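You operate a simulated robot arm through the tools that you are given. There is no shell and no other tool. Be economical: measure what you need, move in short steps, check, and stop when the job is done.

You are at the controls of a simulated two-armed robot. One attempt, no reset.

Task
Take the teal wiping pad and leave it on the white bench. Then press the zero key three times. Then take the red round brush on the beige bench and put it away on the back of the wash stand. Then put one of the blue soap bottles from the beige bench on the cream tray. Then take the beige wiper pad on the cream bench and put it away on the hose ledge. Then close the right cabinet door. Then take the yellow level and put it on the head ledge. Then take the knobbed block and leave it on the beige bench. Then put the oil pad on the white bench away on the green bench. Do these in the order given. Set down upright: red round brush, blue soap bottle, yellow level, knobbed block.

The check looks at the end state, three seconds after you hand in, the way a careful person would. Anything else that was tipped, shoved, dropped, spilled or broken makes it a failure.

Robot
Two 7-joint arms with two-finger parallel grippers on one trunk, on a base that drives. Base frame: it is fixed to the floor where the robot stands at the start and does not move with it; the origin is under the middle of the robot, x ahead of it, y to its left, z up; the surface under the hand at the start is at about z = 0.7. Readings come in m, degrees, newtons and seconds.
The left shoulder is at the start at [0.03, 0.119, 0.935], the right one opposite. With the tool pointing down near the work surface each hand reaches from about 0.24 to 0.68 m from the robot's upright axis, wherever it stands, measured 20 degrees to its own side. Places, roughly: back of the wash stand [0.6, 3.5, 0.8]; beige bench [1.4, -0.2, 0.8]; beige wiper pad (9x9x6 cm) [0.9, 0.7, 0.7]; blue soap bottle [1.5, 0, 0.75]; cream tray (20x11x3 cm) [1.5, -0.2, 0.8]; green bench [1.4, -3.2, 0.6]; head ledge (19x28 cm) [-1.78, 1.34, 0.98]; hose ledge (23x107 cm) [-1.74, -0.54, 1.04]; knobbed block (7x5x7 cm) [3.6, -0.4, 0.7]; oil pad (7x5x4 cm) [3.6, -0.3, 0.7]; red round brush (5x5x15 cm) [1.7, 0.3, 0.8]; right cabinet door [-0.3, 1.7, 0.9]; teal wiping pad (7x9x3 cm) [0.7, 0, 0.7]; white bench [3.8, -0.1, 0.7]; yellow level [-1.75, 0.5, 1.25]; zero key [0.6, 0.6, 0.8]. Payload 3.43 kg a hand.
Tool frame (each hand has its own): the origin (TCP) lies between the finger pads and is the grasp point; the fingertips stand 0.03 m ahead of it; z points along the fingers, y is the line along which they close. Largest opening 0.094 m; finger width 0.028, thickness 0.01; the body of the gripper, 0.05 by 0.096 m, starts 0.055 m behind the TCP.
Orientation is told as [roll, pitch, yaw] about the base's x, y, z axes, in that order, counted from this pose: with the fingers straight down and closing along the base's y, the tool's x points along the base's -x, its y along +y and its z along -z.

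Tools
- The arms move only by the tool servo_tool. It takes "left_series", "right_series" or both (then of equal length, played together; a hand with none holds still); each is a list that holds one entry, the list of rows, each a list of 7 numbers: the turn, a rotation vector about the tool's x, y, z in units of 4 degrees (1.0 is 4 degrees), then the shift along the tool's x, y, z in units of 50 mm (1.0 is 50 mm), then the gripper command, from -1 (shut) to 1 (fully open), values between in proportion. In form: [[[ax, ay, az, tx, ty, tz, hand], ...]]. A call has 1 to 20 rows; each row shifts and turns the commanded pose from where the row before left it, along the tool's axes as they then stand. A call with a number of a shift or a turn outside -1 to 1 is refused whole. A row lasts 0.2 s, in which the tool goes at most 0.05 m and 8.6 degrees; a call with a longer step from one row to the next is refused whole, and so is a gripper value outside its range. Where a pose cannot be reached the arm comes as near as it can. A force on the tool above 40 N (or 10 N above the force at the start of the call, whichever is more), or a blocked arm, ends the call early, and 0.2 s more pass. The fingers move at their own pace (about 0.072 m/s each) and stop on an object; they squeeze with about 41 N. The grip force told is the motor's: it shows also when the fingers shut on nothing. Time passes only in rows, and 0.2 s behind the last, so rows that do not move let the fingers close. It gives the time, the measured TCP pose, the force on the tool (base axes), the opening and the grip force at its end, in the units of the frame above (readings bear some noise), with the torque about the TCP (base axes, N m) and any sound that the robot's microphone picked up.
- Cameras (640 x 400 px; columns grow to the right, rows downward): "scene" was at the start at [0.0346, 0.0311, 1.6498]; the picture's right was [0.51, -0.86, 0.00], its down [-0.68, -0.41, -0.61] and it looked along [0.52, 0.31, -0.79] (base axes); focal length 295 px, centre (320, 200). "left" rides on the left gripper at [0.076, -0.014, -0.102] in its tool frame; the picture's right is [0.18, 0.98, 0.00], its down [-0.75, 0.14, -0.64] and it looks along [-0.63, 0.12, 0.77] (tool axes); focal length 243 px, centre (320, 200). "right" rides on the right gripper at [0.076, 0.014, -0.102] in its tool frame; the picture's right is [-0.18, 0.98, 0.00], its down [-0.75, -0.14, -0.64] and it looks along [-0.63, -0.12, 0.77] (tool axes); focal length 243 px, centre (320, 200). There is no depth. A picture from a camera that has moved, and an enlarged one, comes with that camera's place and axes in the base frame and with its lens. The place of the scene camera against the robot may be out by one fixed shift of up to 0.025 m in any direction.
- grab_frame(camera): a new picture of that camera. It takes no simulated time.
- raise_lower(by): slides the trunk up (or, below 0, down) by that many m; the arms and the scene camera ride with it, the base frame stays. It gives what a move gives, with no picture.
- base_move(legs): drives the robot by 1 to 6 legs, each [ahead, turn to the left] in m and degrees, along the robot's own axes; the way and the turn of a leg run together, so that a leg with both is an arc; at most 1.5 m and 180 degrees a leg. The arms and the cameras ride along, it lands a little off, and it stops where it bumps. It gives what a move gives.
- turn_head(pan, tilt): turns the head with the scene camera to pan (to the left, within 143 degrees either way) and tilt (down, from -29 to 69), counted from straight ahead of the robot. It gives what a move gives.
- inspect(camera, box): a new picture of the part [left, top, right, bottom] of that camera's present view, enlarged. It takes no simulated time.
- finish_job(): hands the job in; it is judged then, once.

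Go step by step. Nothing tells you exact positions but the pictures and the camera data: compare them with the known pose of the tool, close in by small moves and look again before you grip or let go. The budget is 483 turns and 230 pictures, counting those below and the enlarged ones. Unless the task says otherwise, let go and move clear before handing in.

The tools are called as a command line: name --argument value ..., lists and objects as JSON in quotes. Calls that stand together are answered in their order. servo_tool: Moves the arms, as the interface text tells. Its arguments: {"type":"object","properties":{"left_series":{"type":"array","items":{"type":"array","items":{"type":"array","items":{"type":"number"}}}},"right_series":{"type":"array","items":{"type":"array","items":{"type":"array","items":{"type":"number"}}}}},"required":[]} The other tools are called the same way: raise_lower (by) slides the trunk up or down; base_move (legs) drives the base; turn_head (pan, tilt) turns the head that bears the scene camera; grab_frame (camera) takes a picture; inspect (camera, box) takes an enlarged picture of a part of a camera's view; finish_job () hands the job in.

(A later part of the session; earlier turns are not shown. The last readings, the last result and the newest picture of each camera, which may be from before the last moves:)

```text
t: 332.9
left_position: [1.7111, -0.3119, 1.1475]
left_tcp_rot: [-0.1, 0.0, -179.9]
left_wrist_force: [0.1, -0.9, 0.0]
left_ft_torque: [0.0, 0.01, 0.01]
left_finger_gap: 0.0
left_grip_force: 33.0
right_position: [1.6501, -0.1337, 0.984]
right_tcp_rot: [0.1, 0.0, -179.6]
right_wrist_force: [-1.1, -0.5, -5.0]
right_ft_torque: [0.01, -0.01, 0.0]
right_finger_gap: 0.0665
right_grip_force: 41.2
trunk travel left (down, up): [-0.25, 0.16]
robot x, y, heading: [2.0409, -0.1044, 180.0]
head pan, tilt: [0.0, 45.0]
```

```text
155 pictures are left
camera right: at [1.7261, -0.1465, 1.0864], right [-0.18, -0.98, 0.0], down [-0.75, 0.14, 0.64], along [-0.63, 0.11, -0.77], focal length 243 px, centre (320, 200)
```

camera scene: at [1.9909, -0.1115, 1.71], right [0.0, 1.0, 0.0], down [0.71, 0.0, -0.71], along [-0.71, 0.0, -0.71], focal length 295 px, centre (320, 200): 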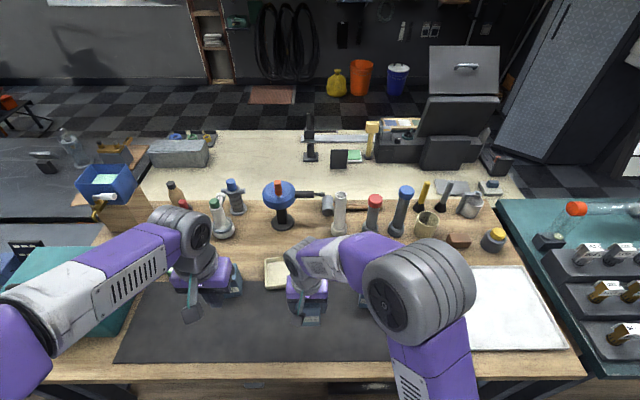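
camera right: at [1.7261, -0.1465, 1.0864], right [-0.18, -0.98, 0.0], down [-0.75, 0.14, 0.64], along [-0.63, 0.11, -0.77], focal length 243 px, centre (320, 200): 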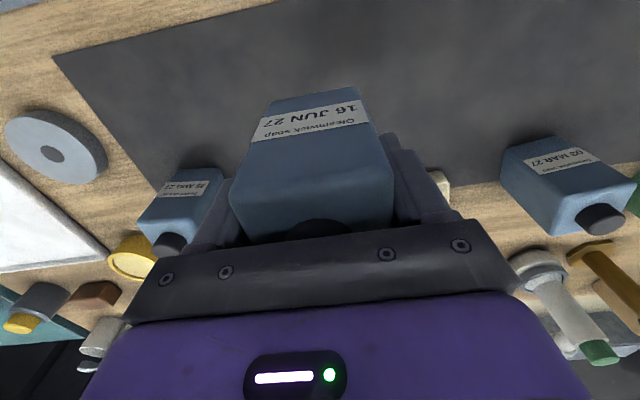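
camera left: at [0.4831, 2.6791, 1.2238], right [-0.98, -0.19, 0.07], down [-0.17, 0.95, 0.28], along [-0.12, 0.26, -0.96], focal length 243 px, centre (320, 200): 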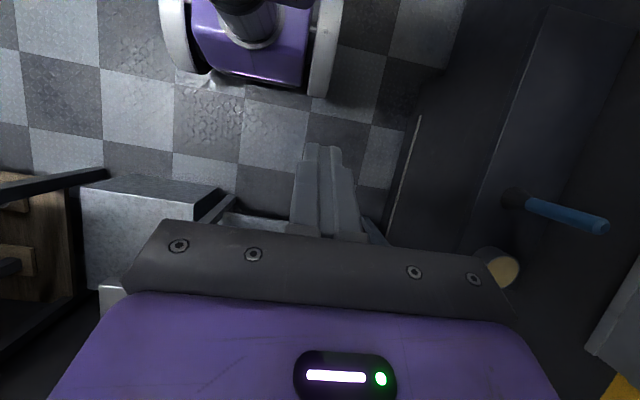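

servo_tool --right_series '[[[0, 0, 0, 0, 0, -0.6, -1], [0, 0, 0, 0, 0, -0.2, -1]]]'

base_move --legs '[[0.07, 0]]'

servo_tool --right_series '[[[0, 0, 0, -0.6, 0.3, 0, -1], [0, 0, 0, -0.6, 0.3, 0, -1], [0, 0, 0, -0.6, 0.3, 0, -1], [0, 0, 0, -0.5, 0.2, 0, -1], [0, 0, 0, -0.3, 0.1, 0, -1]]]'

grab_frame --camera "right"

grab_frame --camera "scene"

```text
t: 333.4
left_position: [1.7115, -0.3134, 1.1465]
left_tcp_rot: [0.0, 0.1, -179.8]
left_wrist_force: [-0.4, -1.8, 0.8]
left_ft_torque: [0.02, 0.03, 0.0]
left_finger_gap: 0.0
left_grip_force: 32.3
right_position: [1.6511, -0.1315, 1.0248]
right_tcp_rot: [0.1, 0.0, -179.6]
right_wrist_force: [0.4, -0.7, -3.8]
right_ft_torque: [0.05, -0.03, -0.01]
right_finger_gap: 0.0662
right_grip_force: 40.8
trunk travel left (down, up): [-0.25, 0.16]
robot x, y, heading: [2.0382, -0.1059, 179.9]
head pan, tilt: [0.0, 45.0]
```

```text
t: 334.5
left_position: [1.6442, -0.3123, 1.1465]
left_tcp_rot: [0.0, 0.1, -179.8]
left_wrist_force: [0.0, 0.0, 0.4]
left_ft_torque: [0.01, -0.03, 0.01]
left_finger_gap: 0.0003
left_grip_force: 32.8
right_position: [1.5814, -0.1328, 1.0244]
right_tcp_rot: [0.3, 0.1, -179.6]
right_wrist_force: [0.5, 0.1, -3.9]
right_ft_torque: [0.01, -0.02, 0.01]
right_finger_gap: 0.066
right_grip_force: 40.6
trunk travel left (down, up): [-0.25, 0.16]
robot x, y, heading: [1.97, -0.1032, 179.9]
head pan, tilt: [0.0, 45.0]
```

```text
t: 335.7
left_position: [1.6436, -0.3123, 1.1481]
left_tcp_rot: [0.0, 0.0, -180.0]
left_wrist_force: [0.0, 0.1, -0.4]
left_ft_torque: [-0.04, -0.03, 0.0]
left_finger_gap: 0.0001
left_grip_force: 33.5
right_position: [1.4535, -0.1956, 1.0247]
right_tcp_rot: [0.3, 0.0, -179.6]
right_wrist_force: [0.5, -0.1, -3.5]
right_ft_torque: [0.0, -0.03, 0.0]
right_finger_gap: 0.0662
right_grip_force: 41.4
trunk travel left (down, up): [-0.25, 0.16]
robot x, y, heading: [1.9761, -0.1058, 180.0]
head pan, tilt: [0.0, 45.0]
```

```text
154 pictures are left
camera right: at [1.5285, -0.208, 1.126], right [-0.18, -0.98, 0.0], down [-0.75, 0.14, 0.64], along [-0.63, 0.11, -0.77], focal length 243 px, centre (320, 200)
```

right: 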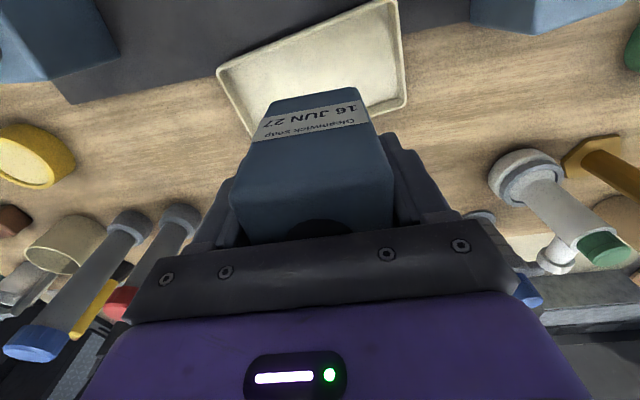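

```text
153 pictures are left
camera scene: at [1.9229, -0.1111, 1.71], right [0.0, 1.0, 0.0], down [0.71, 0.0, -0.71], along [-0.71, 0.0, -0.71], focal length 295 px, centre (320, 200)
```

scene: 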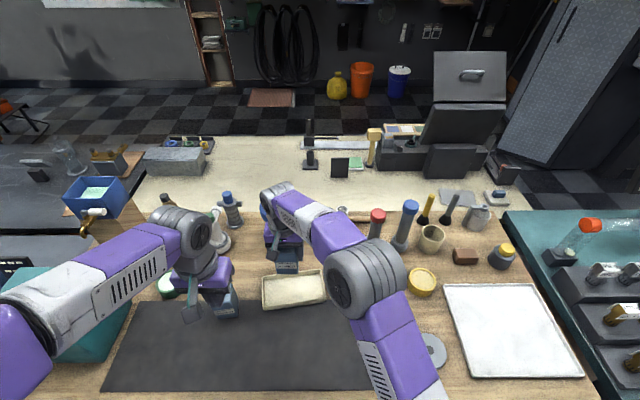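

Hand is over the tray (centre ≈(1.446,-0.189)). Fine adjust and lower.

servo_tool --right_series '[[[0, 0, 0, -0.15, -0.13, 0.3, -1], [0, 0, 0, 0, 0, 0.8, -1], [0, 0, 0, 0, 0, 0.8, -1], [0, 0, 0, 0, 0, 0.5, -1]]]'

grab_frame --camera "right"

```text
t: 336.7
left_position: [1.6427, -0.3116, 1.1477]
left_tcp_rot: [0.0, 0.0, -179.8]
left_wrist_force: [0.3, -0.5, 0.1]
left_ft_torque: [0.03, 0.02, 0.06]
left_finger_gap: 0.0001
left_grip_force: 32.7
right_position: [1.444, -0.1877, 0.9046]
right_tcp_rot: [0.1, -0.2, -179.6]
right_wrist_force: [-0.5, 0.0, -4.6]
right_ft_torque: [0.01, -0.02, -0.01]
right_finger_gap: 0.0661
right_grip_force: 41.2
trunk travel left (down, up): [-0.25, 0.16]
robot x, y, heading: [1.9734, -0.1026, 179.7]
head pan, tilt: [0.0, 45.0]
```

```text
152 pictures are left
camera right: at [1.5197, -0.2008, 1.0069], right [-0.18, -0.98, 0.0], down [-0.75, 0.14, 0.64], along [-0.63, 0.11, -0.77], focal length 243 px, centre (320, 200)
```

right: 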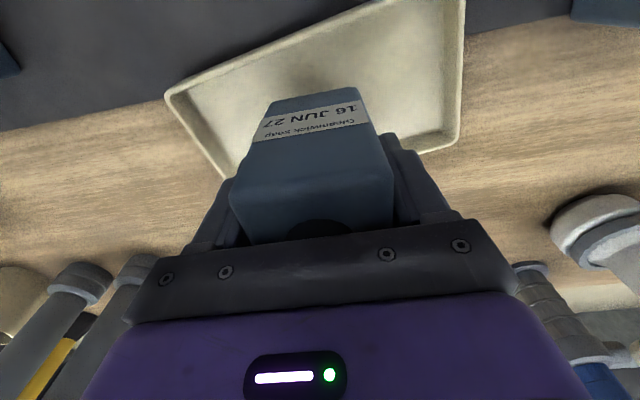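

servo_tool --right_series '[[[0, 0, 0, 0, 0, 0.2, -1], [0, 0, 0, 0, 0, 0.1, -1], [0, 0, 0, 0, 0, 0.08, -1], [0, 0, 0, 0, 0, 0.08, -1], [0, 0, 0, 0, 0, 0.08, -1], [0, 0, 0, 0, 0, 0.08, -1]]]'

```text
t: 338.1
left_position: [1.645, -0.3117, 1.1482]
left_tcp_rot: [0.0, -0.1, -179.9]
left_wrist_force: [-0.5, -0.1, -0.5]
left_ft_torque: [-0.04, 0.03, 0.03]
left_finger_gap: 0.0
left_grip_force: 32.7
right_position: [1.4459, -0.1872, 0.8761]
right_tcp_rot: [0.2, -0.1, -179.6]
right_wrist_force: [2.0, 0.1, 6.1]
right_ft_torque: [0.39, -0.37, -0.01]
right_finger_gap: 0.0664
right_grip_force: 41.2
trunk travel left (down, up): [-0.25, 0.16]
robot x, y, heading: [1.9722, -0.1026, 179.7]
head pan, tilt: [0.0, 45.0]
```

Resting on the tray. Release, rise.

servo_tool --right_series '[[[0, 0, 0, 0, 0, 0.02, -1], [0, 0, 0, 0, 0, 0, 0.5], [0, 0, 0, 0, 0, 0, 0.7], [0, 0, 0, 0, 0, 0, 1], [0, 0, 0, 0, 0, 0, 1], [0, 0, 0, 0, 0, -0.3, 1], [0, 0, 0, 0, 0, -0.7, 1], [0, 0, 0, 0, 0, -0.9, 1], [0, 0, 0, 0, 0, -0.9, 1], [0, 0, 0, 0.3, 0, -0.8, 1]]]'

grab_frame --camera "right"

```text
t: 340.3
left_position: [1.6449, -0.3114, 1.1475]
left_tcp_rot: [0.1, -0.1, -179.9]
left_wrist_force: [0.4, -0.7, -0.5]
left_ft_torque: [0.0, 0.0, 0.01]
left_finger_gap: 0.0001
left_grip_force: 32.7
right_position: [1.4623, -0.1838, 1.0521]
right_tcp_rot: [0.2, 0.0, -179.7]
right_wrist_force: [0.4, -0.4, 0.7]
right_ft_torque: [-0.02, 0.0, 0.01]
right_finger_gap: 0.0941
right_grip_force: 0.1
trunk travel left (down, up): [-0.25, 0.16]
robot x, y, heading: [1.9726, -0.104, 179.6]
head pan, tilt: [0.0, 45.0]
```

```text
151 pictures are left
camera right: at [1.5385, -0.1968, 1.1543], right [-0.18, -0.98, 0.0], down [-0.75, 0.14, 0.64], along [-0.63, 0.11, -0.77], focal length 243 px, centre (320, 200)
```

right: 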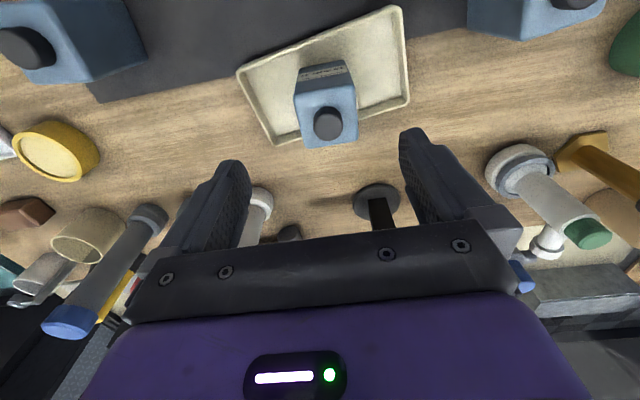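

The bottle stands on the tray. Next the beige wiper pad on the cream bench's left-back corner; I back out and drive round to that end.

servo_tool --right_series '[[[0, 0, 0, 0.7, -0.4, -0.3, 1], [0, 0, 0, 0.7, -0.4, -0.3, 1], [0, 0, 0, 0.7, -0.4, 0, 1], [0, 0, 0, 0.5, -0.4, 0, 1]]]'

base_move --legs '[[-0.58, 0], [0, -90], [1.25, 0], [1.25, 0], [0, 90]]'

```text
t: 341.3
left_position: [1.6441, -0.3115, 1.1477]
left_tcp_rot: [0.0, 0.0, -179.8]
left_wrist_force: [-0.1, -0.4, 0.0]
left_ft_torque: [-0.03, 0.02, 0.03]
left_finger_gap: 0.0001
left_grip_force: 33.1
right_position: [1.5902, -0.1061, 1.0842]
right_tcp_rot: [0.2, -0.1, -179.5]
right_wrist_force: [0.5, -0.9, -0.6]
right_ft_torque: [0.01, -0.01, -0.01]
right_finger_gap: 0.0939
right_grip_force: 0.1
trunk travel left (down, up): [-0.25, 0.16]
robot x, y, heading: [1.9734, -0.1031, 180.0]
head pan, tilt: [0.0, 45.0]
```

```text
t: 363.9
left_position: [2.2788, 2.1672, 1.1489]
left_tcp_rot: [0.0, 0.1, 178.7]
left_wrist_force: [-0.5, 0.1, 0.5]
left_ft_torque: [0.01, 0.01, 0.0]
left_finger_gap: 0.0001
left_grip_force: 33.0
right_position: [2.2316, 2.3753, 1.0821]
right_tcp_rot: [0.2, -0.1, 178.9]
right_wrist_force: [-0.4, -0.4, 0.6]
right_ft_torque: [0.02, 0.0, 0.0]
right_finger_gap: 0.0941
right_grip_force: 0.0
trunk travel left (down, up): [-0.25, 0.16]
robot x, y, heading: [2.6179, 2.3684, 178.3]
head pan, tilt: [0.0, 45.0]
```

base_move --legs '[[1.0, 0], [0.97, 0], [0, 91.7]]'

turn_head --pan 10 --tilt 35

grab_frame --camera "scene"

```text
t: 377.6
left_position: [0.8576, 2.0654, 1.1477]
left_tcp_rot: [0.1, 0.0, -89.8]
left_wrist_force: [-0.4, 0.4, 0.1]
left_ft_torque: [0.01, -0.02, -0.02]
left_finger_gap: 0.0
left_grip_force: 32.8
right_position: [0.6521, 2.0107, 1.0846]
right_tcp_rot: [0.1, -0.1, -89.4]
right_wrist_force: [0.7, 0.1, 0.1]
right_ft_torque: [-0.03, 0.03, 0.02]
right_finger_gap: 0.094
right_grip_force: 0.1
trunk travel left (down, up): [-0.25, 0.16]
robot x, y, heading: [0.6476, 2.3935, -90.2]
head pan, tilt: [0.0, 45.0]
```

```text
t: 378.3
left_position: [0.8593, 2.0653, 1.1479]
left_tcp_rot: [0.0, 0.0, -89.8]
left_wrist_force: [0.1, 0.9, -0.1]
left_ft_torque: [-0.02, 0.0, 0.0]
left_finger_gap: 0.0
left_grip_force: 33.2
right_position: [0.65, 2.0108, 1.0834]
right_tcp_rot: [0.2, -0.2, -89.5]
right_wrist_force: [-0.4, 0.2, 0.3]
right_ft_torque: [-0.02, 0.03, -0.03]
right_finger_gap: 0.0939
right_grip_force: 0.0
trunk travel left (down, up): [-0.25, 0.16]
robot x, y, heading: [0.6506, 2.3942, -90.3]
head pan, tilt: [10.0, 35.0]
```

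```text
150 pictures are left
camera scene: at [0.6655, 2.3314, 1.7248], right [-0.99, -0.17, 0.0], down [-0.1, 0.57, -0.82], along [0.14, -0.81, -0.57], focal length 295 px, centre (320, 200)
```

scene: 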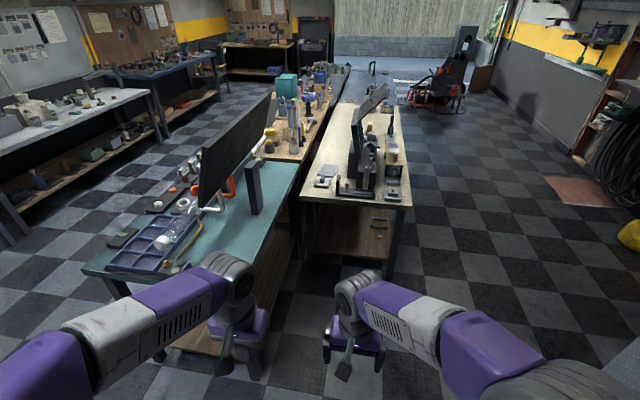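

inspect --camera "scene" --box '[270, 80, 430, 220]'

```text
2.86 times, centred on (350, 150) of scene
camera zoom: at [0.6655, 2.3314, 1.7248], right [-0.99, -0.17, 0.0], down [-0.1, 0.57, -0.82], along [0.14, -0.81, -0.57], focal length 842 px, centre (234, 343)
```

zoom: 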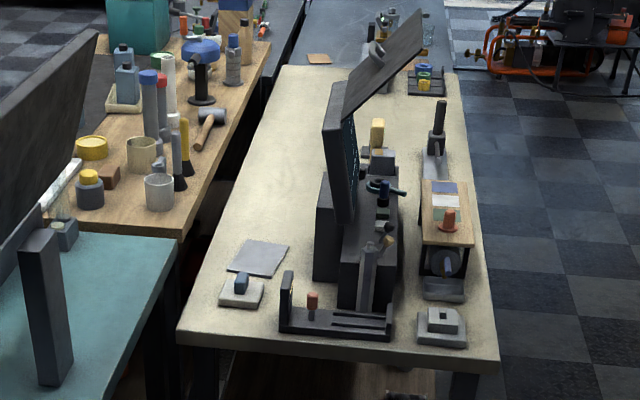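

The beige pad with a dark-blue knob is at ≈(0.93,0.69). I approach the bench's left end facing it.

base_move --legs '[[1.0, 0]]'

turn_head --pan 40 --tilt 50

grab_frame --camera "scene"

```text
t: 383.5
left_position: [0.8686, 1.0655, 1.1489]
left_tcp_rot: [0.0, 0.0, -89.0]
left_wrist_force: [0.7, 0.3, 0.3]
left_ft_torque: [0.01, -0.01, 0.01]
left_finger_gap: 0.0
left_grip_force: 33.4
right_position: [0.6626, 1.0086, 1.0837]
right_tcp_rot: [0.2, -0.1, -88.7]
right_wrist_force: [0.1, 0.2, 0.0]
right_ft_torque: [-0.03, -0.01, 0.01]
right_finger_gap: 0.094
right_grip_force: 0.1
trunk travel left (down, up): [-0.25, 0.16]
robot x, y, heading: [0.6561, 1.3931, -89.1]
head pan, tilt: [10.0, 35.0]
```

```text
t: 384.4
left_position: [0.8698, 1.0651, 1.1472]
left_tcp_rot: [0.0, -0.1, -89.1]
left_wrist_force: [-0.2, -0.4, 0.4]
left_ft_torque: [-0.04, -0.03, 0.01]
left_finger_gap: 0.0
left_grip_force: 33.2
right_position: [0.6632, 1.0091, 1.0832]
right_tcp_rot: [0.1, -0.1, -88.6]
right_wrist_force: [-0.1, -0.4, 0.6]
right_ft_torque: [0.01, 0.0, 0.0]
right_finger_gap: 0.0941
right_grip_force: 0.1
trunk travel left (down, up): [-0.25, 0.16]
robot x, y, heading: [0.6549, 1.3966, -89.0]
head pan, tilt: [40.0, 50.0]
```

```text
148 pictures are left
camera scene: at [0.7061, 1.3569, 1.7032], right [-0.76, -0.65, 0.0], down [-0.5, 0.58, -0.64], along [0.42, -0.49, -0.77], focal length 295 px, centre (320, 200)
```

scene: 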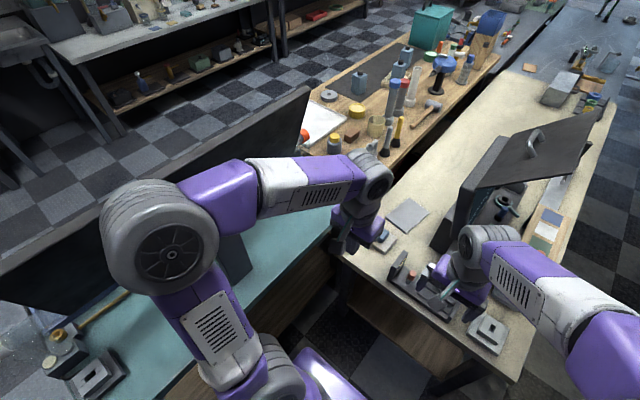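

The left elbow hangs over the teal bench near its monitor post, so I extend the left hand towards the pad first (pulling the elbow in) before creeping forward.

servo_tool --left_series '[[[0, 0, 0, -0.8, 0, 0, 1], [0, 0, 0, -0.8, 0, 0, 1], [0, 0, 0, -0.8, 0.2, 0, 1], [0, 0, 0, -0.8, 0.2, 0, 1]]]' --right_series '[[[0, 0, 0, 0.2, -0.4, -0.3, 1], [0, 0, 0, 0.2, -0.4, -0.3, 1], [0, 0, 0, 0, -0.4, 0, 1], [0, 0, 0, 0, -0.4, 0, 1]]]'

grab_frame --camera "scene"

grab_frame --camera "left"

```text
t: 385.4
left_position: [0.8918, 0.9059, 1.1475]
left_tcp_rot: [0.1, 0.2, -89.0]
left_wrist_force: [-1.1, 0.1, 0.1]
left_ft_torque: [0.0, 0.02, 0.05]
left_finger_gap: 0.0941
left_grip_force: 0.0
right_position: [0.5825, 1.0249, 1.1117]
right_tcp_rot: [0.2, 0.1, -88.7]
right_wrist_force: [-0.1, 0.3, 0.2]
right_ft_torque: [0.04, -0.02, -0.04]
right_finger_gap: 0.0941
right_grip_force: 0.0
trunk travel left (down, up): [-0.25, 0.16]
robot x, y, heading: [0.653, 1.3924, -89.3]
head pan, tilt: [40.0, 50.0]
```

```text
147 pictures are left
camera scene: at [0.7056, 1.3556, 1.7031], right [-0.76, -0.65, 0.0], down [-0.5, 0.58, -0.64], along [0.42, -0.49, -0.77], focal length 295 px, centre (320, 200)
```

scene: 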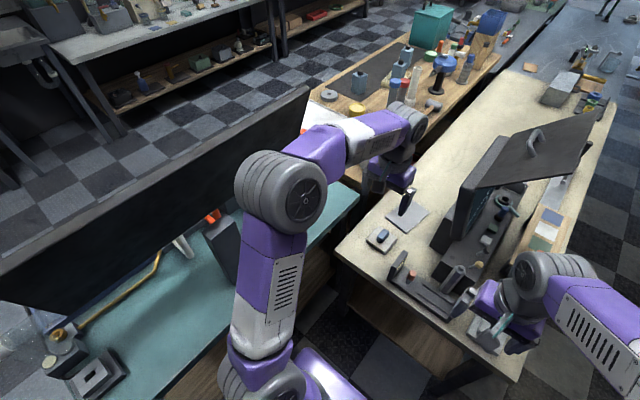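

```text
146 pictures are left
camera left: at [0.8771, 0.9809, 1.2512], right [0.98, 0.2, 0.0], down [0.16, -0.75, 0.64], along [0.13, -0.63, -0.77], focal length 243 px, centre (320, 200)
```

left: 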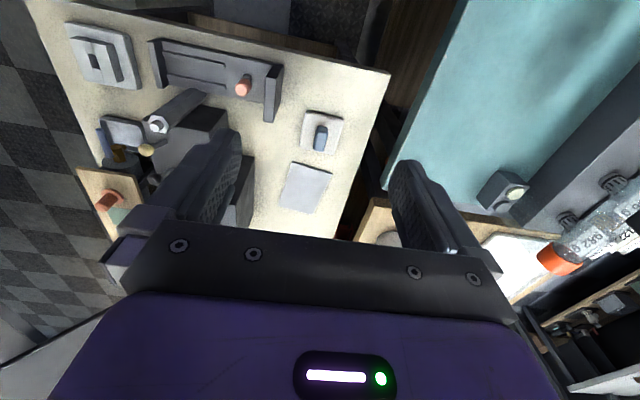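

base_move --legs '[[0.1, 0]]'

servo_tool --left_series '[[[0, 0, 0, -0.3, 0.4, 0.7, 1], [0, 0, 0, 0, 0.3, 0.8, 1], [0, 0, 0, 0, 0, 0.8, 1], [0, 0, 0, 0, 0, 0.8, 1]]]'

grab_frame --camera "left"

grab_frame --camera "scene"

```text
t: 386.6
left_position: [0.8936, 0.8061, 1.1462]
left_tcp_rot: [0.0, 0.0, -88.8]
left_wrist_force: [0.4, -0.1, 0.0]
left_ft_torque: [0.02, 0.01, 0.02]
left_finger_gap: 0.094
left_grip_force: 0.1
right_position: [0.5847, 0.9256, 1.1127]
right_tcp_rot: [0.1, -0.1, -88.5]
right_wrist_force: [-0.2, 0.4, -0.1]
right_ft_torque: [0.01, -0.01, -0.02]
right_finger_gap: 0.0941
right_grip_force: 0.1
trunk travel left (down, up): [-0.25, 0.16]
robot x, y, heading: [0.6577, 1.2949, -89.2]
head pan, tilt: [40.0, 50.0]
```

```text
t: 387.6
left_position: [0.9292, 0.7899, 0.9915]
left_tcp_rot: [0.0, 0.0, -88.9]
left_wrist_force: [-0.2, 0.2, -0.9]
left_ft_torque: [0.02, 0.01, 0.0]
left_finger_gap: 0.094
left_grip_force: 0.0
right_position: [0.5846, 0.9272, 1.1119]
right_tcp_rot: [0.1, -0.1, -88.6]
right_wrist_force: [0.4, 0.6, 0.2]
right_ft_torque: [-0.01, -0.01, 0.0]
right_finger_gap: 0.0941
right_grip_force: 0.1
trunk travel left (down, up): [-0.25, 0.16]
robot x, y, heading: [0.6581, 1.2941, -89.3]
head pan, tilt: [40.0, 50.0]
```

```text
145 pictures are left
camera left: at [0.9142, 0.8676, 1.0948], right [0.98, 0.2, 0.0], down [0.16, -0.75, 0.64], along [0.13, -0.63, -0.77], focal length 243 px, centre (320, 200)
```

left: 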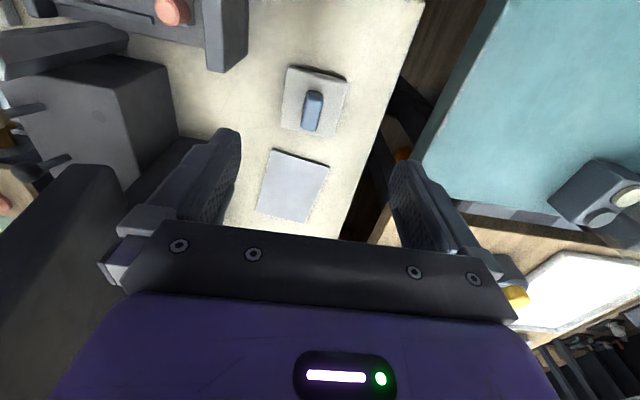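

```text
144 pictures are left
camera scene: at [0.7078, 1.2569, 1.7031], right [-0.76, -0.65, 0.0], down [-0.5, 0.58, -0.64], along [0.42, -0.49, -0.77], focal length 295 px, centre (320, 200)
```

scene: 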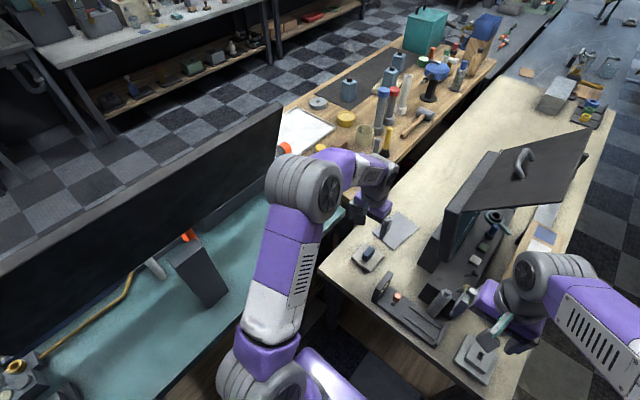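

Pad is axis-aligned, centre (0.927,0.745), with the knob along y. I go above the knob.

servo_tool --left_series '[[[0, 0, 0, -0.6, -0.04, 0.4, 0.6], [0, 0, 0, -0.3, 0, 0.8, 0.2], [0, 0, 0, 0, 0, 0.9, 0.2], [0, 0, 0, 0, 0, 0.9, 0.2], [0, 0, 0, 0, 0, 0.8, 0.2]]]'

grab_frame --camera "left"

```text
t: 388.8
left_position: [0.9282, 0.7468, 0.8018]
left_tcp_rot: [-0.1, -0.1, -88.8]
left_wrist_force: [0.2, 0.5, 0.1]
left_ft_torque: [0.01, 0.0, 0.02]
left_finger_gap: 0.0564
left_grip_force: 0.1
right_position: [0.586, 0.9271, 1.1116]
right_tcp_rot: [0.1, -0.2, -88.6]
right_wrist_force: [0.5, -0.9, -0.2]
right_ft_torque: [0.01, 0.0, -0.02]
right_finger_gap: 0.094
right_grip_force: 0.1
trunk travel left (down, up): [-0.25, 0.16]
robot x, y, heading: [0.6595, 1.2926, -89.1]
head pan, tilt: [40.0, 50.0]
```

```text
143 pictures are left
camera left: at [0.9136, 0.8227, 0.9061], right [0.98, 0.2, 0.0], down [0.16, -0.75, 0.64], along [0.13, -0.63, -0.77], focal length 243 px, centre (320, 200)
```

left: 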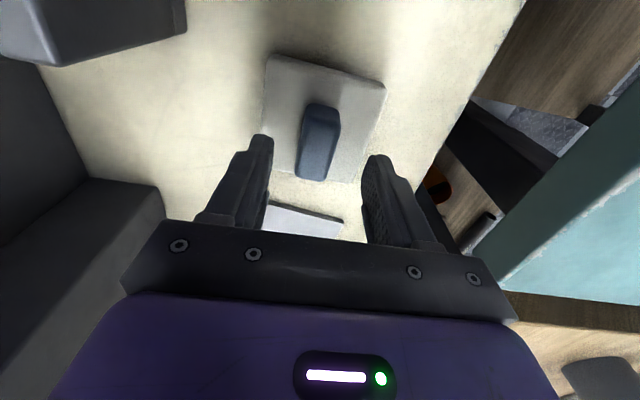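

servo_tool --left_series '[[[0, 0, 0, 0, 0, 0.6, 0.2], [0, 0, 0, 0, 0, 0.1, 0.2], [0, 0, 0, 0, 0, 0.08, 0.2], [0, 0, 0, 0, 0, 0.06, 0.2], [0, 0, 0, 0, 0, 0, 0.2]]]'

grab_frame --camera "left"

```text
t: 390.0
left_position: [0.9274, 0.7461, 0.7609]
left_tcp_rot: [0.0, 0.0, -88.9]
left_wrist_force: [0.4, -0.5, 0.0]
left_ft_torque: [0.01, 0.0, 0.01]
left_finger_gap: 0.0565
left_grip_force: 0.0
right_position: [0.5856, 0.9275, 1.1115]
right_tcp_rot: [0.3, -0.1, -88.6]
right_wrist_force: [0.1, 0.3, 0.0]
right_ft_torque: [-0.02, -0.02, 0.02]
right_finger_gap: 0.0939
right_grip_force: 0.1
trunk travel left (down, up): [-0.25, 0.16]
robot x, y, heading: [0.6596, 1.2942, -89.3]
head pan, tilt: [40.0, 50.0]
```

```text
142 pictures are left
camera left: at [0.9128, 0.8228, 0.8652], right [0.98, 0.2, 0.0], down [0.16, -0.75, 0.64], along [0.13, -0.63, -0.77], focal length 243 px, centre (320, 200)
```

left: 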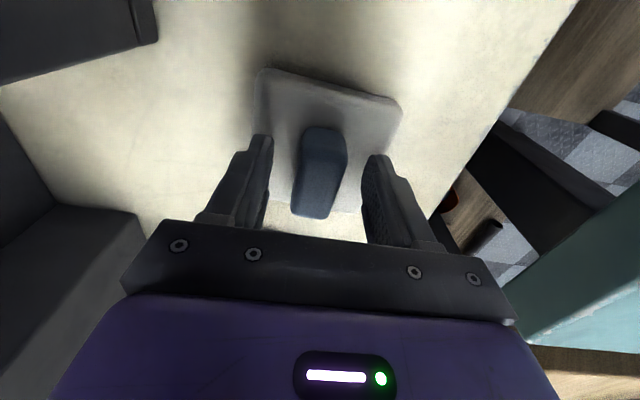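

servo_tool --left_series '[[[0, 0, 0, 0, 0, 0.06, 0.2], [0, 0, 0, 0, 0, 0.06, 0.2], [0, 0, 0, 0, 0, 0.06, 0.2], [0, 0, 0, 0, 0, 0, 0.2]]]'

```text
t: 391.0
left_position: [0.9272, 0.747, 0.7505]
left_tcp_rot: [0.1, -0.1, -88.8]
left_wrist_force: [1.1, 0.3, 0.5]
left_ft_torque: [0.02, -0.04, 0.01]
left_finger_gap: 0.0564
left_grip_force: 0.1
right_position: [0.5848, 0.9262, 1.1126]
right_tcp_rot: [0.3, -0.1, -88.6]
right_wrist_force: [-0.2, 0.5, -0.8]
right_ft_torque: [-0.02, 0.01, -0.05]
right_finger_gap: 0.0939
right_grip_force: 0.0
trunk travel left (down, up): [-0.25, 0.16]
robot x, y, heading: [0.6551, 1.2894, -89.2]
head pan, tilt: [40.0, 50.0]
```

servo_tool --left_series '[[[0, 0, 0, 0, 0, 0, -0.5], [0, 0, 0, 0, 0, 0, -1], [0, 0, 0, 0, 0, 0, -1], [0, 0, 0, 0, 0, 0, -1], [0, 0, 0, 0, 0, -0.2, -1], [0, 0, 0, 0, 0, -0.4, -1]]]'

grab_frame --camera "left"

```text
t: 392.4
left_position: [0.9272, 0.7472, 0.7824]
left_tcp_rot: [0.0, -0.1, -88.9]
left_wrist_force: [0.6, 0.5, 0.5]
left_ft_torque: [0.0, -0.02, 0.03]
left_finger_gap: 0.0292
left_grip_force: 40.9
right_position: [0.5848, 0.9268, 1.1124]
right_tcp_rot: [0.2, -0.1, -88.6]
right_wrist_force: [-0.1, 1.1, 0.0]
right_ft_torque: [0.0, -0.01, 0.0]
right_finger_gap: 0.0939
right_grip_force: 0.1
trunk travel left (down, up): [-0.25, 0.16]
robot x, y, heading: [0.6573, 1.294, -89.3]
head pan, tilt: [40.0, 50.0]
```

```text
141 pictures are left
camera left: at [0.913, 0.8237, 0.8859], right [0.98, 0.2, 0.0], down [0.16, -0.75, 0.64], along [0.13, -0.63, -0.77], focal length 243 px, centre (320, 200)
```

left: 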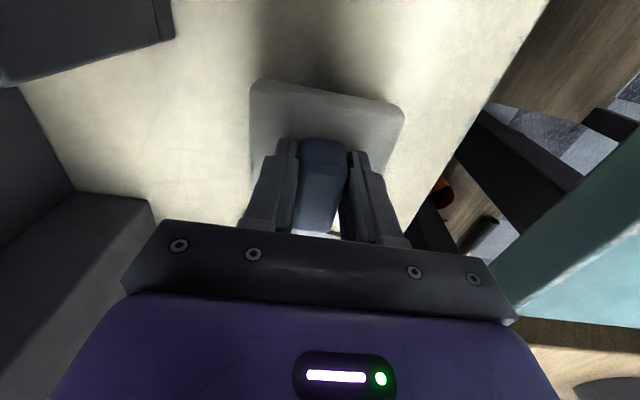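

Pad lifted by its knob. Raise it, back straight out, then tuck.

servo_tool --left_series '[[[0, 0, 0, 0, 0, -0.8, -1], [0, 0, 0, 0, 0, -0.9, -1], [0, 0, 0, 0, 0, -0.9, -1], [0, 0, 0, 0, 0, -0.9, -1], [0, 0, 0, 0, 0, -0.9, -1], [0, 0, 0, 0.2, 0, -0.9, -1]]]'

base_move --legs '[[-0.75, 0]]'

turn_head --pan -45 --tilt 40

grab_frame --camera "scene"

grab_frame --camera "left"

```text
t: 393.8
left_position: [0.9279, 0.759, 1.0492]
left_tcp_rot: [0.0, 0.0, -88.9]
left_wrist_force: [0.5, 0.4, -0.5]
left_ft_torque: [-0.03, 0.03, -0.02]
left_finger_gap: 0.0293
left_grip_force: 41.1
right_position: [0.5851, 0.9282, 1.1125]
right_tcp_rot: [0.2, -0.1, -88.6]
right_wrist_force: [0.5, 0.1, -0.6]
right_ft_torque: [-0.01, 0.01, 0.04]
right_finger_gap: 0.0938
right_grip_force: 0.1
trunk travel left (down, up): [-0.25, 0.16]
robot x, y, heading: [0.6568, 1.2939, -89.3]
head pan, tilt: [40.0, 50.0]
```

```text
t: 397.9
left_position: [0.9165, 1.512, 1.0481]
left_tcp_rot: [0.0, 0.0, -88.8]
left_wrist_force: [0.6, 0.1, -0.3]
left_ft_torque: [-0.01, -0.03, -0.01]
left_finger_gap: 0.0296
left_grip_force: 41.5
right_position: [0.5754, 1.6803, 1.1112]
right_tcp_rot: [0.2, 0.0, -88.4]
right_wrist_force: [0.1, -0.1, 0.7]
right_ft_torque: [0.01, 0.0, 0.01]
right_finger_gap: 0.094
right_grip_force: 0.1
trunk travel left (down, up): [-0.25, 0.16]
robot x, y, heading: [0.6459, 2.044, -89.0]
head pan, tilt: [40.0, 50.0]
```

```text
t: 399.5
left_position: [0.9162, 1.5112, 1.0457]
left_tcp_rot: [-0.1, 0.0, -88.7]
left_wrist_force: [-0.2, -0.9, -0.1]
left_ft_torque: [0.02, -0.02, 0.0]
left_finger_gap: 0.0292
left_grip_force: 41.5
right_position: [0.5734, 1.681, 1.1118]
right_tcp_rot: [0.3, -0.1, -88.5]
right_wrist_force: [-0.6, -0.4, 0.5]
right_ft_torque: [0.01, 0.0, 0.01]
right_finger_gap: 0.0941
right_grip_force: 0.0
trunk travel left (down, up): [-0.25, 0.16]
robot x, y, heading: [0.6468, 2.0442, -89.1]
head pan, tilt: [-45.0, 40.0]
```

```text
140 pictures are left
camera scene: at [0.5867, 2.0084, 1.7173], right [-0.72, 0.7, 0.0], down [0.45, 0.46, -0.77], along [-0.53, -0.55, -0.64], focal length 295 px, centre (320, 200)
```

scene: 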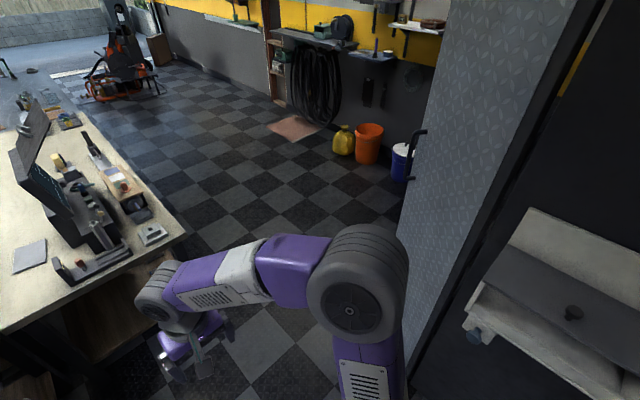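

```text
139 pictures are left
camera left: at [0.902, 1.5882, 1.151], right [0.98, 0.2, 0.0], down [0.16, -0.75, 0.64], along [0.13, -0.63, -0.77], focal length 243 px, centre (320, 200)
```

left: 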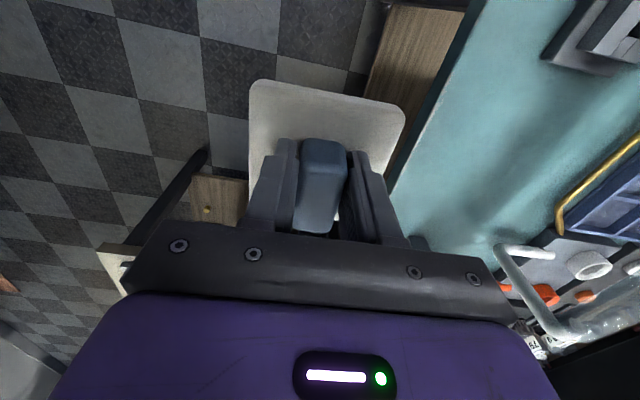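

Pad held well. I tuck the left hand and drive diagonally towards the hose ledge wall.

servo_tool --left_series '[[[0, 0, 0, 0.5, -0.4, -0.4, -1], [0, 0, 0, 0.5, -0.4, -0.4, -1], [0, 0, 0, 0.5, -0.4, -0.4, -1], [0, 0, 0, 0.5, -0.3, -0.4, -1], [0, 0, 0, 0.5, -0.2, -0.4, -1], [0, 0, 0, 0.4, -0.2, 0, -1]]]'

base_move --legs '[[0, -33], [1.2, 0]]'

turn_head --pan -15 --tilt 30

grab_frame --camera "scene"

```text
t: 400.9
left_position: [0.8192, 1.6549, 1.1494]
left_tcp_rot: [0.0, 0.0, -88.8]
left_wrist_force: [-0.3, 0.2, -0.5]
left_ft_torque: [0.01, 0.01, -0.02]
left_finger_gap: 0.0294
left_grip_force: 40.9
right_position: [0.5754, 1.681, 1.1114]
right_tcp_rot: [0.2, -0.1, -88.5]
right_wrist_force: [0.3, -1.0, -0.5]
right_ft_torque: [0.03, 0.04, 0.02]
right_finger_gap: 0.0938
right_grip_force: 0.1
trunk travel left (down, up): [-0.25, 0.16]
robot x, y, heading: [0.6426, 2.0449, -89.1]
head pan, tilt: [-45.0, 40.0]
```

```text
t: 408.6
left_position: [-0.0807, 0.5972, 1.1491]
left_tcp_rot: [0.1, 0.0, -122.3]
left_wrist_force: [0.2, 0.0, -0.2]
left_ft_torque: [0.0, 0.01, -0.01]
left_finger_gap: 0.0293
left_grip_force: 41.1
right_position: [-0.2707, 0.7542, 1.1119]
right_tcp_rot: [0.2, 0.1, -122.0]
right_wrist_force: [0.3, 0.4, 0.0]
right_ft_torque: [0.02, 0.0, -0.02]
right_finger_gap: 0.094
right_grip_force: 0.2
trunk travel left (down, up): [-0.25, 0.16]
robot x, y, heading: [-0.0089, 1.0201, -122.4]
head pan, tilt: [-45.0, 40.0]
```

```text
t: 409.6
left_position: [-0.0803, 0.5967, 1.1491]
left_tcp_rot: [0.0, 0.0, -122.3]
left_wrist_force: [-0.1, 0.1, -0.8]
left_ft_torque: [0.01, -0.04, 0.03]
left_finger_gap: 0.0294
left_grip_force: 40.3
right_position: [-0.2707, 0.7541, 1.1127]
right_tcp_rot: [0.3, -0.2, -122.0]
right_wrist_force: [0.2, 0.1, -0.2]
right_ft_torque: [0.01, 0.01, 0.0]
right_finger_gap: 0.0939
right_grip_force: 0.0
trunk travel left (down, up): [-0.25, 0.16]
robot x, y, heading: [-0.0113, 1.0176, -122.7]
head pan, tilt: [-15.0, 30.0]
```

```text
138 pictures are left
camera scene: at [-0.0587, 0.9768, 1.7326], right [-0.67, 0.74, 0.0], down [0.37, 0.34, -0.87], along [-0.64, -0.58, -0.5], focal length 295 px, centre (320, 200)
```

scene: 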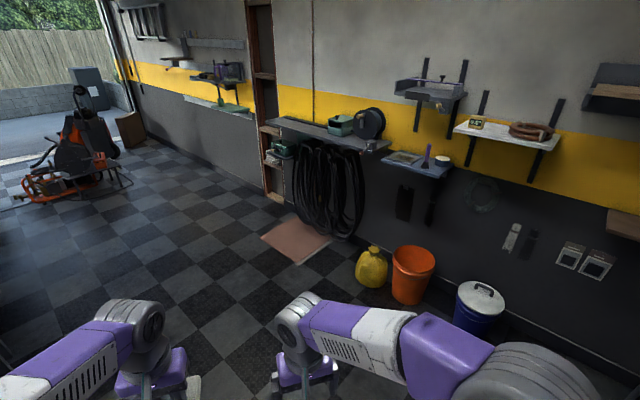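

base_move --legs '[[0.9, 0], [0.85, 0], [0, -57.3]]'

turn_head --pan 10 --tilt 35

grab_frame --camera "scene"

```text
t: 420.9
left_position: [-1.3196, -0.6469, 1.1488]
left_tcp_rot: [0.0, 0.0, -178.1]
left_wrist_force: [0.1, -0.6, 0.2]
left_ft_torque: [0.02, 0.01, 0.02]
left_finger_gap: 0.0293
left_grip_force: 40.7
right_position: [-1.298, -0.4012, 1.1116]
right_tcp_rot: [0.2, -0.1, -177.8]
right_wrist_force: [0.4, 0.3, -0.2]
right_ft_torque: [0.0, 0.03, 0.03]
right_finger_gap: 0.0941
right_grip_force: 0.1
trunk travel left (down, up): [-0.25, 0.16]
robot x, y, heading: [-0.926, -0.4688, -178.4]
head pan, tilt: [-15.0, 30.0]
```

```text
t: 421.8
left_position: [-1.3197, -0.6463, 1.149]
left_tcp_rot: [0.0, 0.0, -178.1]
left_wrist_force: [0.0, 0.4, 0.0]
left_ft_torque: [-0.04, -0.03, 0.03]
left_finger_gap: 0.0292
left_grip_force: 41.4
right_position: [-1.2962, -0.399, 1.1123]
right_tcp_rot: [0.3, -0.2, -177.9]
right_wrist_force: [0.5, 0.0, 0.1]
right_ft_torque: [0.01, -0.04, -0.03]
right_finger_gap: 0.0941
right_grip_force: 0.1
trunk travel left (down, up): [-0.25, 0.16]
robot x, y, heading: [-0.9298, -0.4675, -178.3]
head pan, tilt: [10.0, 35.0]
```

```text
137 pictures are left
camera scene: at [-0.9865, -0.4918, 1.7249], right [-0.2, 0.98, 0.0], down [0.56, 0.12, -0.82], along [-0.8, -0.16, -0.57], focal length 295 px, centre (320, 200)
```

scene: 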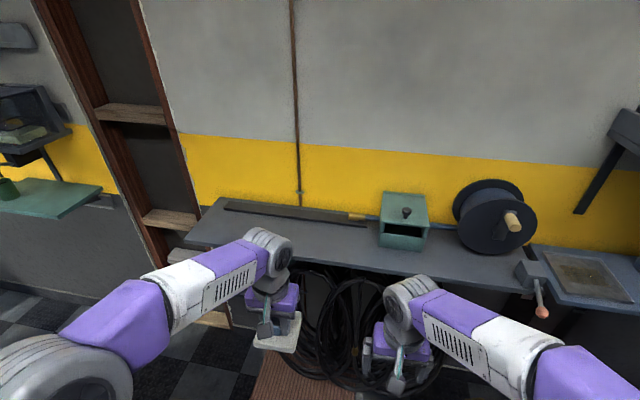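

The ledge's left half is free apart from a thin bar at the back. I raise the trunk and approach; target (-1.71,-0.66).

raise_lower --by 0.08

base_move --legs '[[0.25, -1.5]]'

servo_tool --left_series '[[[0, 0, 0, -0.7, 0, 0, -1], [0, 0, 0, -0.7, 0, 0, -1], [0, 0, 0, -0.7, 0, 0, -1]]]'

grab_frame --camera "left"

grab_frame --camera "scene"

```text
t: 423.0
left_position: [-1.3203, -0.6454, 1.2282]
left_tcp_rot: [0.0, 0.0, -178.1]
left_wrist_force: [0.1, 0.2, -0.8]
left_ft_torque: [-0.01, -0.02, 0.02]
left_finger_gap: 0.0292
left_grip_force: 41.0
right_position: [-1.2977, -0.3995, 1.1914]
right_tcp_rot: [0.2, -0.1, -177.8]
right_wrist_force: [0.0, 1.4, 0.5]
right_ft_torque: [-0.01, 0.02, -0.01]
right_finger_gap: 0.0938
right_grip_force: 0.0
trunk travel left (down, up): [-0.33, 0.08]
robot x, y, heading: [-0.9332, -0.4681, -178.5]
head pan, tilt: [10.0, 35.0]
```

```text
t: 424.8
left_position: [-1.5772, -0.64, 1.2287]
left_tcp_rot: [-0.1, 0.0, -179.7]
left_wrist_force: [0.3, -0.5, -1.2]
left_ft_torque: [0.0, 0.01, 0.0]
left_finger_gap: 0.0294
left_grip_force: 41.2
right_position: [-1.5483, -0.3949, 1.1922]
right_tcp_rot: [0.2, -0.1, -179.3]
right_wrist_force: [0.2, -0.7, 0.1]
right_ft_torque: [-0.02, -0.01, -0.01]
right_finger_gap: 0.0938
right_grip_force: 0.0
trunk travel left (down, up): [-0.33, 0.08]
robot x, y, heading: [-1.1867, -0.4716, -179.9]
head pan, tilt: [10.0, 35.0]
```

```text
t: 425.6
left_position: [-1.6837, -0.6388, 1.2295]
left_tcp_rot: [-0.2, -0.1, -179.7]
left_wrist_force: [0.0, -0.6, -0.9]
left_ft_torque: [0.02, 0.01, 0.02]
left_finger_gap: 0.0295
left_grip_force: 40.7
right_position: [-1.5489, -0.3951, 1.1919]
right_tcp_rot: [0.2, 0.0, -179.3]
right_wrist_force: [0.2, -0.4, 0.6]
right_ft_torque: [0.03, 0.02, 0.02]
right_finger_gap: 0.0939
right_grip_force: 0.0
trunk travel left (down, up): [-0.33, 0.08]
robot x, y, heading: [-1.1845, -0.4729, -179.7]
head pan, tilt: [10.0, 35.0]
```

```text
136 pictures are left
camera left: at [-1.6065, -0.624, 1.3336], right [0.19, -0.98, 0.0], down [-0.75, -0.15, 0.64], along [-0.63, -0.12, -0.77], focal length 243 px, centre (320, 200)
```

left: 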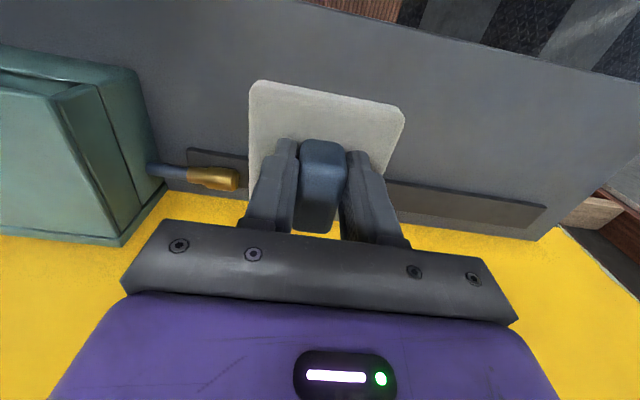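

```text
135 pictures are left
camera scene: at [-1.2403, -0.4939, 1.8048], right [-0.18, 0.98, 0.0], down [0.57, 0.1, -0.82], along [-0.81, -0.14, -0.57], focal length 295 px, centre (320, 200)
```

scene: 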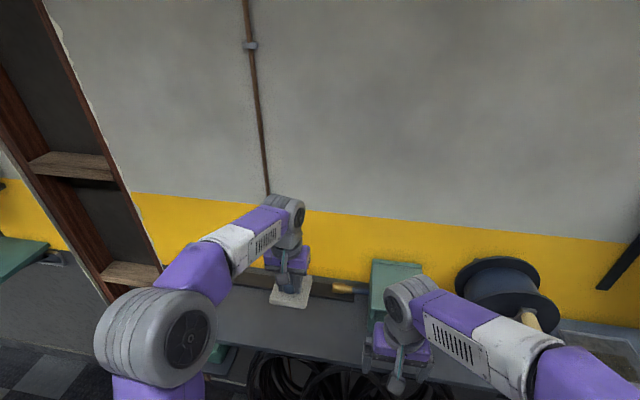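

servo_tool --left_series '[[[0, 0, 0, -0.33, 0.2, 0.4, -1], [0, 0, 0, 0, 0, 0.8, -1], [0, 0, 0, 0, 0, 0.8, -1], [0, 0, 0, 0, 0, 0.3, -1], [0, 0, 0, 0, 0, 0.1, -1], [0, 0, 0, 0, 0, 0.1, -1], [0, 0, 0, 0, 0, 0.08, -1], [0, 0, 0, 0, 0, 0.08, -1], [0, 0, 0, 0, 0, 0.08, -1]]]'

grab_frame --camera "left"

```text
t: 427.6
left_position: [-1.6978, -0.6505, 1.092]
left_tcp_rot: [0.1, -0.1, -179.6]
left_wrist_force: [0.1, -0.1, 1.0]
left_ft_torque: [-0.06, 0.01, -0.06]
left_finger_gap: 0.0294
left_grip_force: 40.8
right_position: [-1.5473, -0.3957, 1.1926]
right_tcp_rot: [0.2, -0.2, -179.2]
right_wrist_force: [0.3, 0.8, 0.1]
right_ft_torque: [-0.03, -0.02, -0.04]
right_finger_gap: 0.0943
right_grip_force: 0.0
trunk travel left (down, up): [-0.33, 0.08]
robot x, y, heading: [-1.1814, -0.4716, -180.0]
head pan, tilt: [10.0, 35.0]
```

```text
134 pictures are left
camera left: at [-1.621, -0.6353, 1.1956], right [0.19, -0.98, 0.0], down [-0.75, -0.15, 0.64], along [-0.63, -0.12, -0.77], focal length 243 px, centre (320, 200)
```

left: 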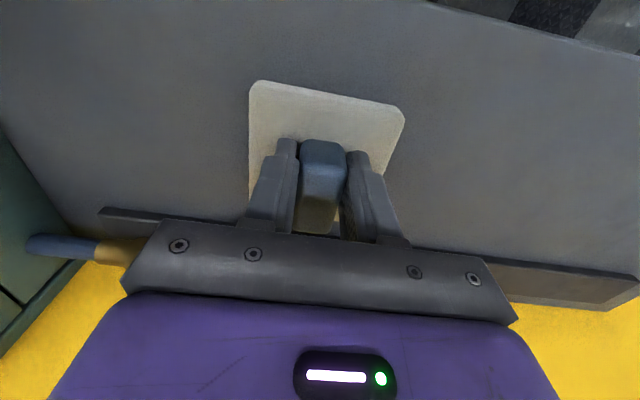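

servo_tool --left_series '[[[0, 0, 0, 0, 0, 0.08, -1], [0, 0, 0, 0, 0, 0.06, -1], [0, 0, 0, 0, 0, 0.06, -1], [0, 0, 0, 0, 0, 0.06, -1], [0, 0, 0, 0, 0, 0.06, -1], [0, 0, 0, 0, 0, 0.06, -1]]]'

```text
t: 428.3
left_position: [-1.6994, -0.6503, 1.0926]
left_tcp_rot: [-0.1, -0.7, -179.5]
left_wrist_force: [6.2, -0.6, 17.7]
left_ft_torque: [-0.07, -0.96, -0.02]
left_finger_gap: 0.0294
left_grip_force: 40.5
right_position: [-1.5465, -0.3949, 1.192]
right_tcp_rot: [0.3, -0.1, -179.2]
right_wrist_force: [0.1, 0.0, -1.1]
right_ft_torque: [0.02, -0.02, -0.02]
right_finger_gap: 0.0943
right_grip_force: 0.0
trunk travel left (down, up): [-0.33, 0.08]
robot x, y, heading: [-1.1815, -0.4719, -179.9]
head pan, tilt: [10.0, 35.0]
stopped in row 3 (left hand): the force on the tool passed its limit at 44 N (the readings are from after the stop); the commanded pose is now the measured one
```

Contact. Release and rise.

servo_tool --left_series '[[[0, 0.15, 0, 0, 0, -0.03, -1], [0, 0, 0, 0, 0, 0, 0], [0, 0, 0, 0, 0, 0, 0.5], [0, 0, 0, 0, 0, 0, 0.5], [0, 0, 0, 0, 0, -0.5, 0.5], [0, 0, 0, 0, 0, -0.8, 0.5], [0, 0, 0, 0, 0, -0.8, 0.5], [0, 0, 0, 0.5, 0, -0.6, 0.5], [0, 0, 0, 0.8, 0, 0, 0.5], [0, 0, 0, 0.8, 0, 0, 0]]]'

grab_frame --camera "left"

```text
t: 430.5
left_position: [-1.5948, -0.649, 1.2293]
left_tcp_rot: [-0.1, -0.1, -179.6]
left_wrist_force: [0.9, 0.2, 0.3]
left_ft_torque: [-0.02, 0.03, 0.02]
left_finger_gap: 0.047
left_grip_force: 0.1
right_position: [-1.5473, -0.3954, 1.1922]
right_tcp_rot: [0.2, -0.2, -179.1]
right_wrist_force: [0.6, 0.1, 1.0]
right_ft_torque: [-0.04, 0.03, 0.02]
right_finger_gap: 0.0944
right_grip_force: 0.1
trunk travel left (down, up): [-0.33, 0.08]
robot x, y, heading: [-1.179, -0.4712, -179.8]
head pan, tilt: [10.0, 35.0]
```

```text
133 pictures are left
camera left: at [-1.5169, -0.634, 1.3329], right [0.19, -0.98, 0.0], down [-0.75, -0.15, 0.64], along [-0.63, -0.12, -0.77], focal length 243 px, centre (320, 200)
```

left: 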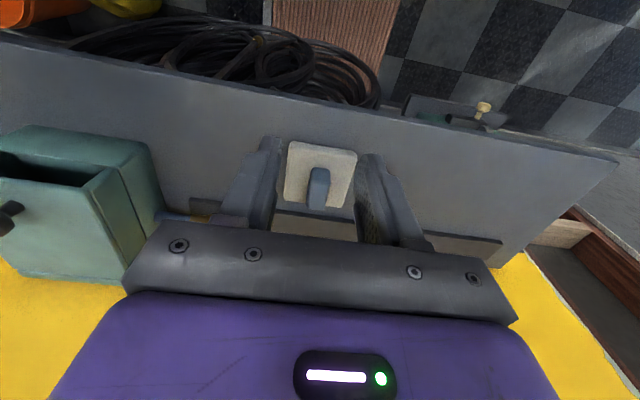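

Pad placed on the hose ledge. Next, the right cabinet door: I back off and drive to stand in front of it.

base_move --legs '[[-0.4, 0], [0, -103.5], [0.75, 0], [0.75, 0]]'

turn_head --pan 0 --tilt 30

grab_frame --camera "scene"

```text
t: 444.7
left_position: [-0.496, 1.4312, 1.2289]
left_tcp_rot: [-0.1, -0.1, 76.3]
left_wrist_force: [-1.1, -0.1, -0.5]
left_ft_torque: [0.01, 0.02, 0.01]
left_finger_gap: 0.0469
left_grip_force: 0.1
right_position: [-0.2617, 1.3233, 1.1923]
right_tcp_rot: [0.2, -0.1, 76.8]
right_wrist_force: [-0.5, -0.4, -0.5]
right_ft_torque: [-0.03, 0.02, -0.01]
right_finger_gap: 0.094
right_grip_force: 0.1
trunk travel left (down, up): [-0.33, 0.08]
robot x, y, heading: [-0.4243, 0.9888, 76.2]
head pan, tilt: [10.0, 35.0]
```

```text
t: 445.4
left_position: [-0.4973, 1.4309, 1.229]
left_tcp_rot: [0.0, 0.0, 76.4]
left_wrist_force: [-0.2, 0.0, -0.8]
left_ft_torque: [0.04, -0.02, -0.03]
left_finger_gap: 0.0471
left_grip_force: 0.0
right_position: [-0.2619, 1.3231, 1.1924]
right_tcp_rot: [0.1, -0.1, 76.7]
right_wrist_force: [0.1, -0.4, -0.2]
right_ft_torque: [0.01, 0.03, 0.02]
right_finger_gap: 0.0941
right_grip_force: 0.0
trunk travel left (down, up): [-0.33, 0.08]
robot x, y, heading: [-0.4253, 0.9912, 76.4]
head pan, tilt: [0.0, 30.0]
```

```text
132 pictures are left
camera scene: at [-0.4094, 1.0398, 1.8126], right [0.97, -0.24, 0.0], down [-0.12, -0.49, -0.87], along [0.21, 0.84, -0.5], focal length 295 px, centre (320, 200)
```

scene: 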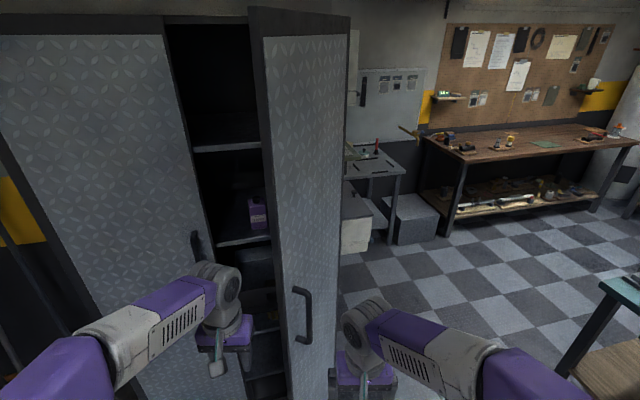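

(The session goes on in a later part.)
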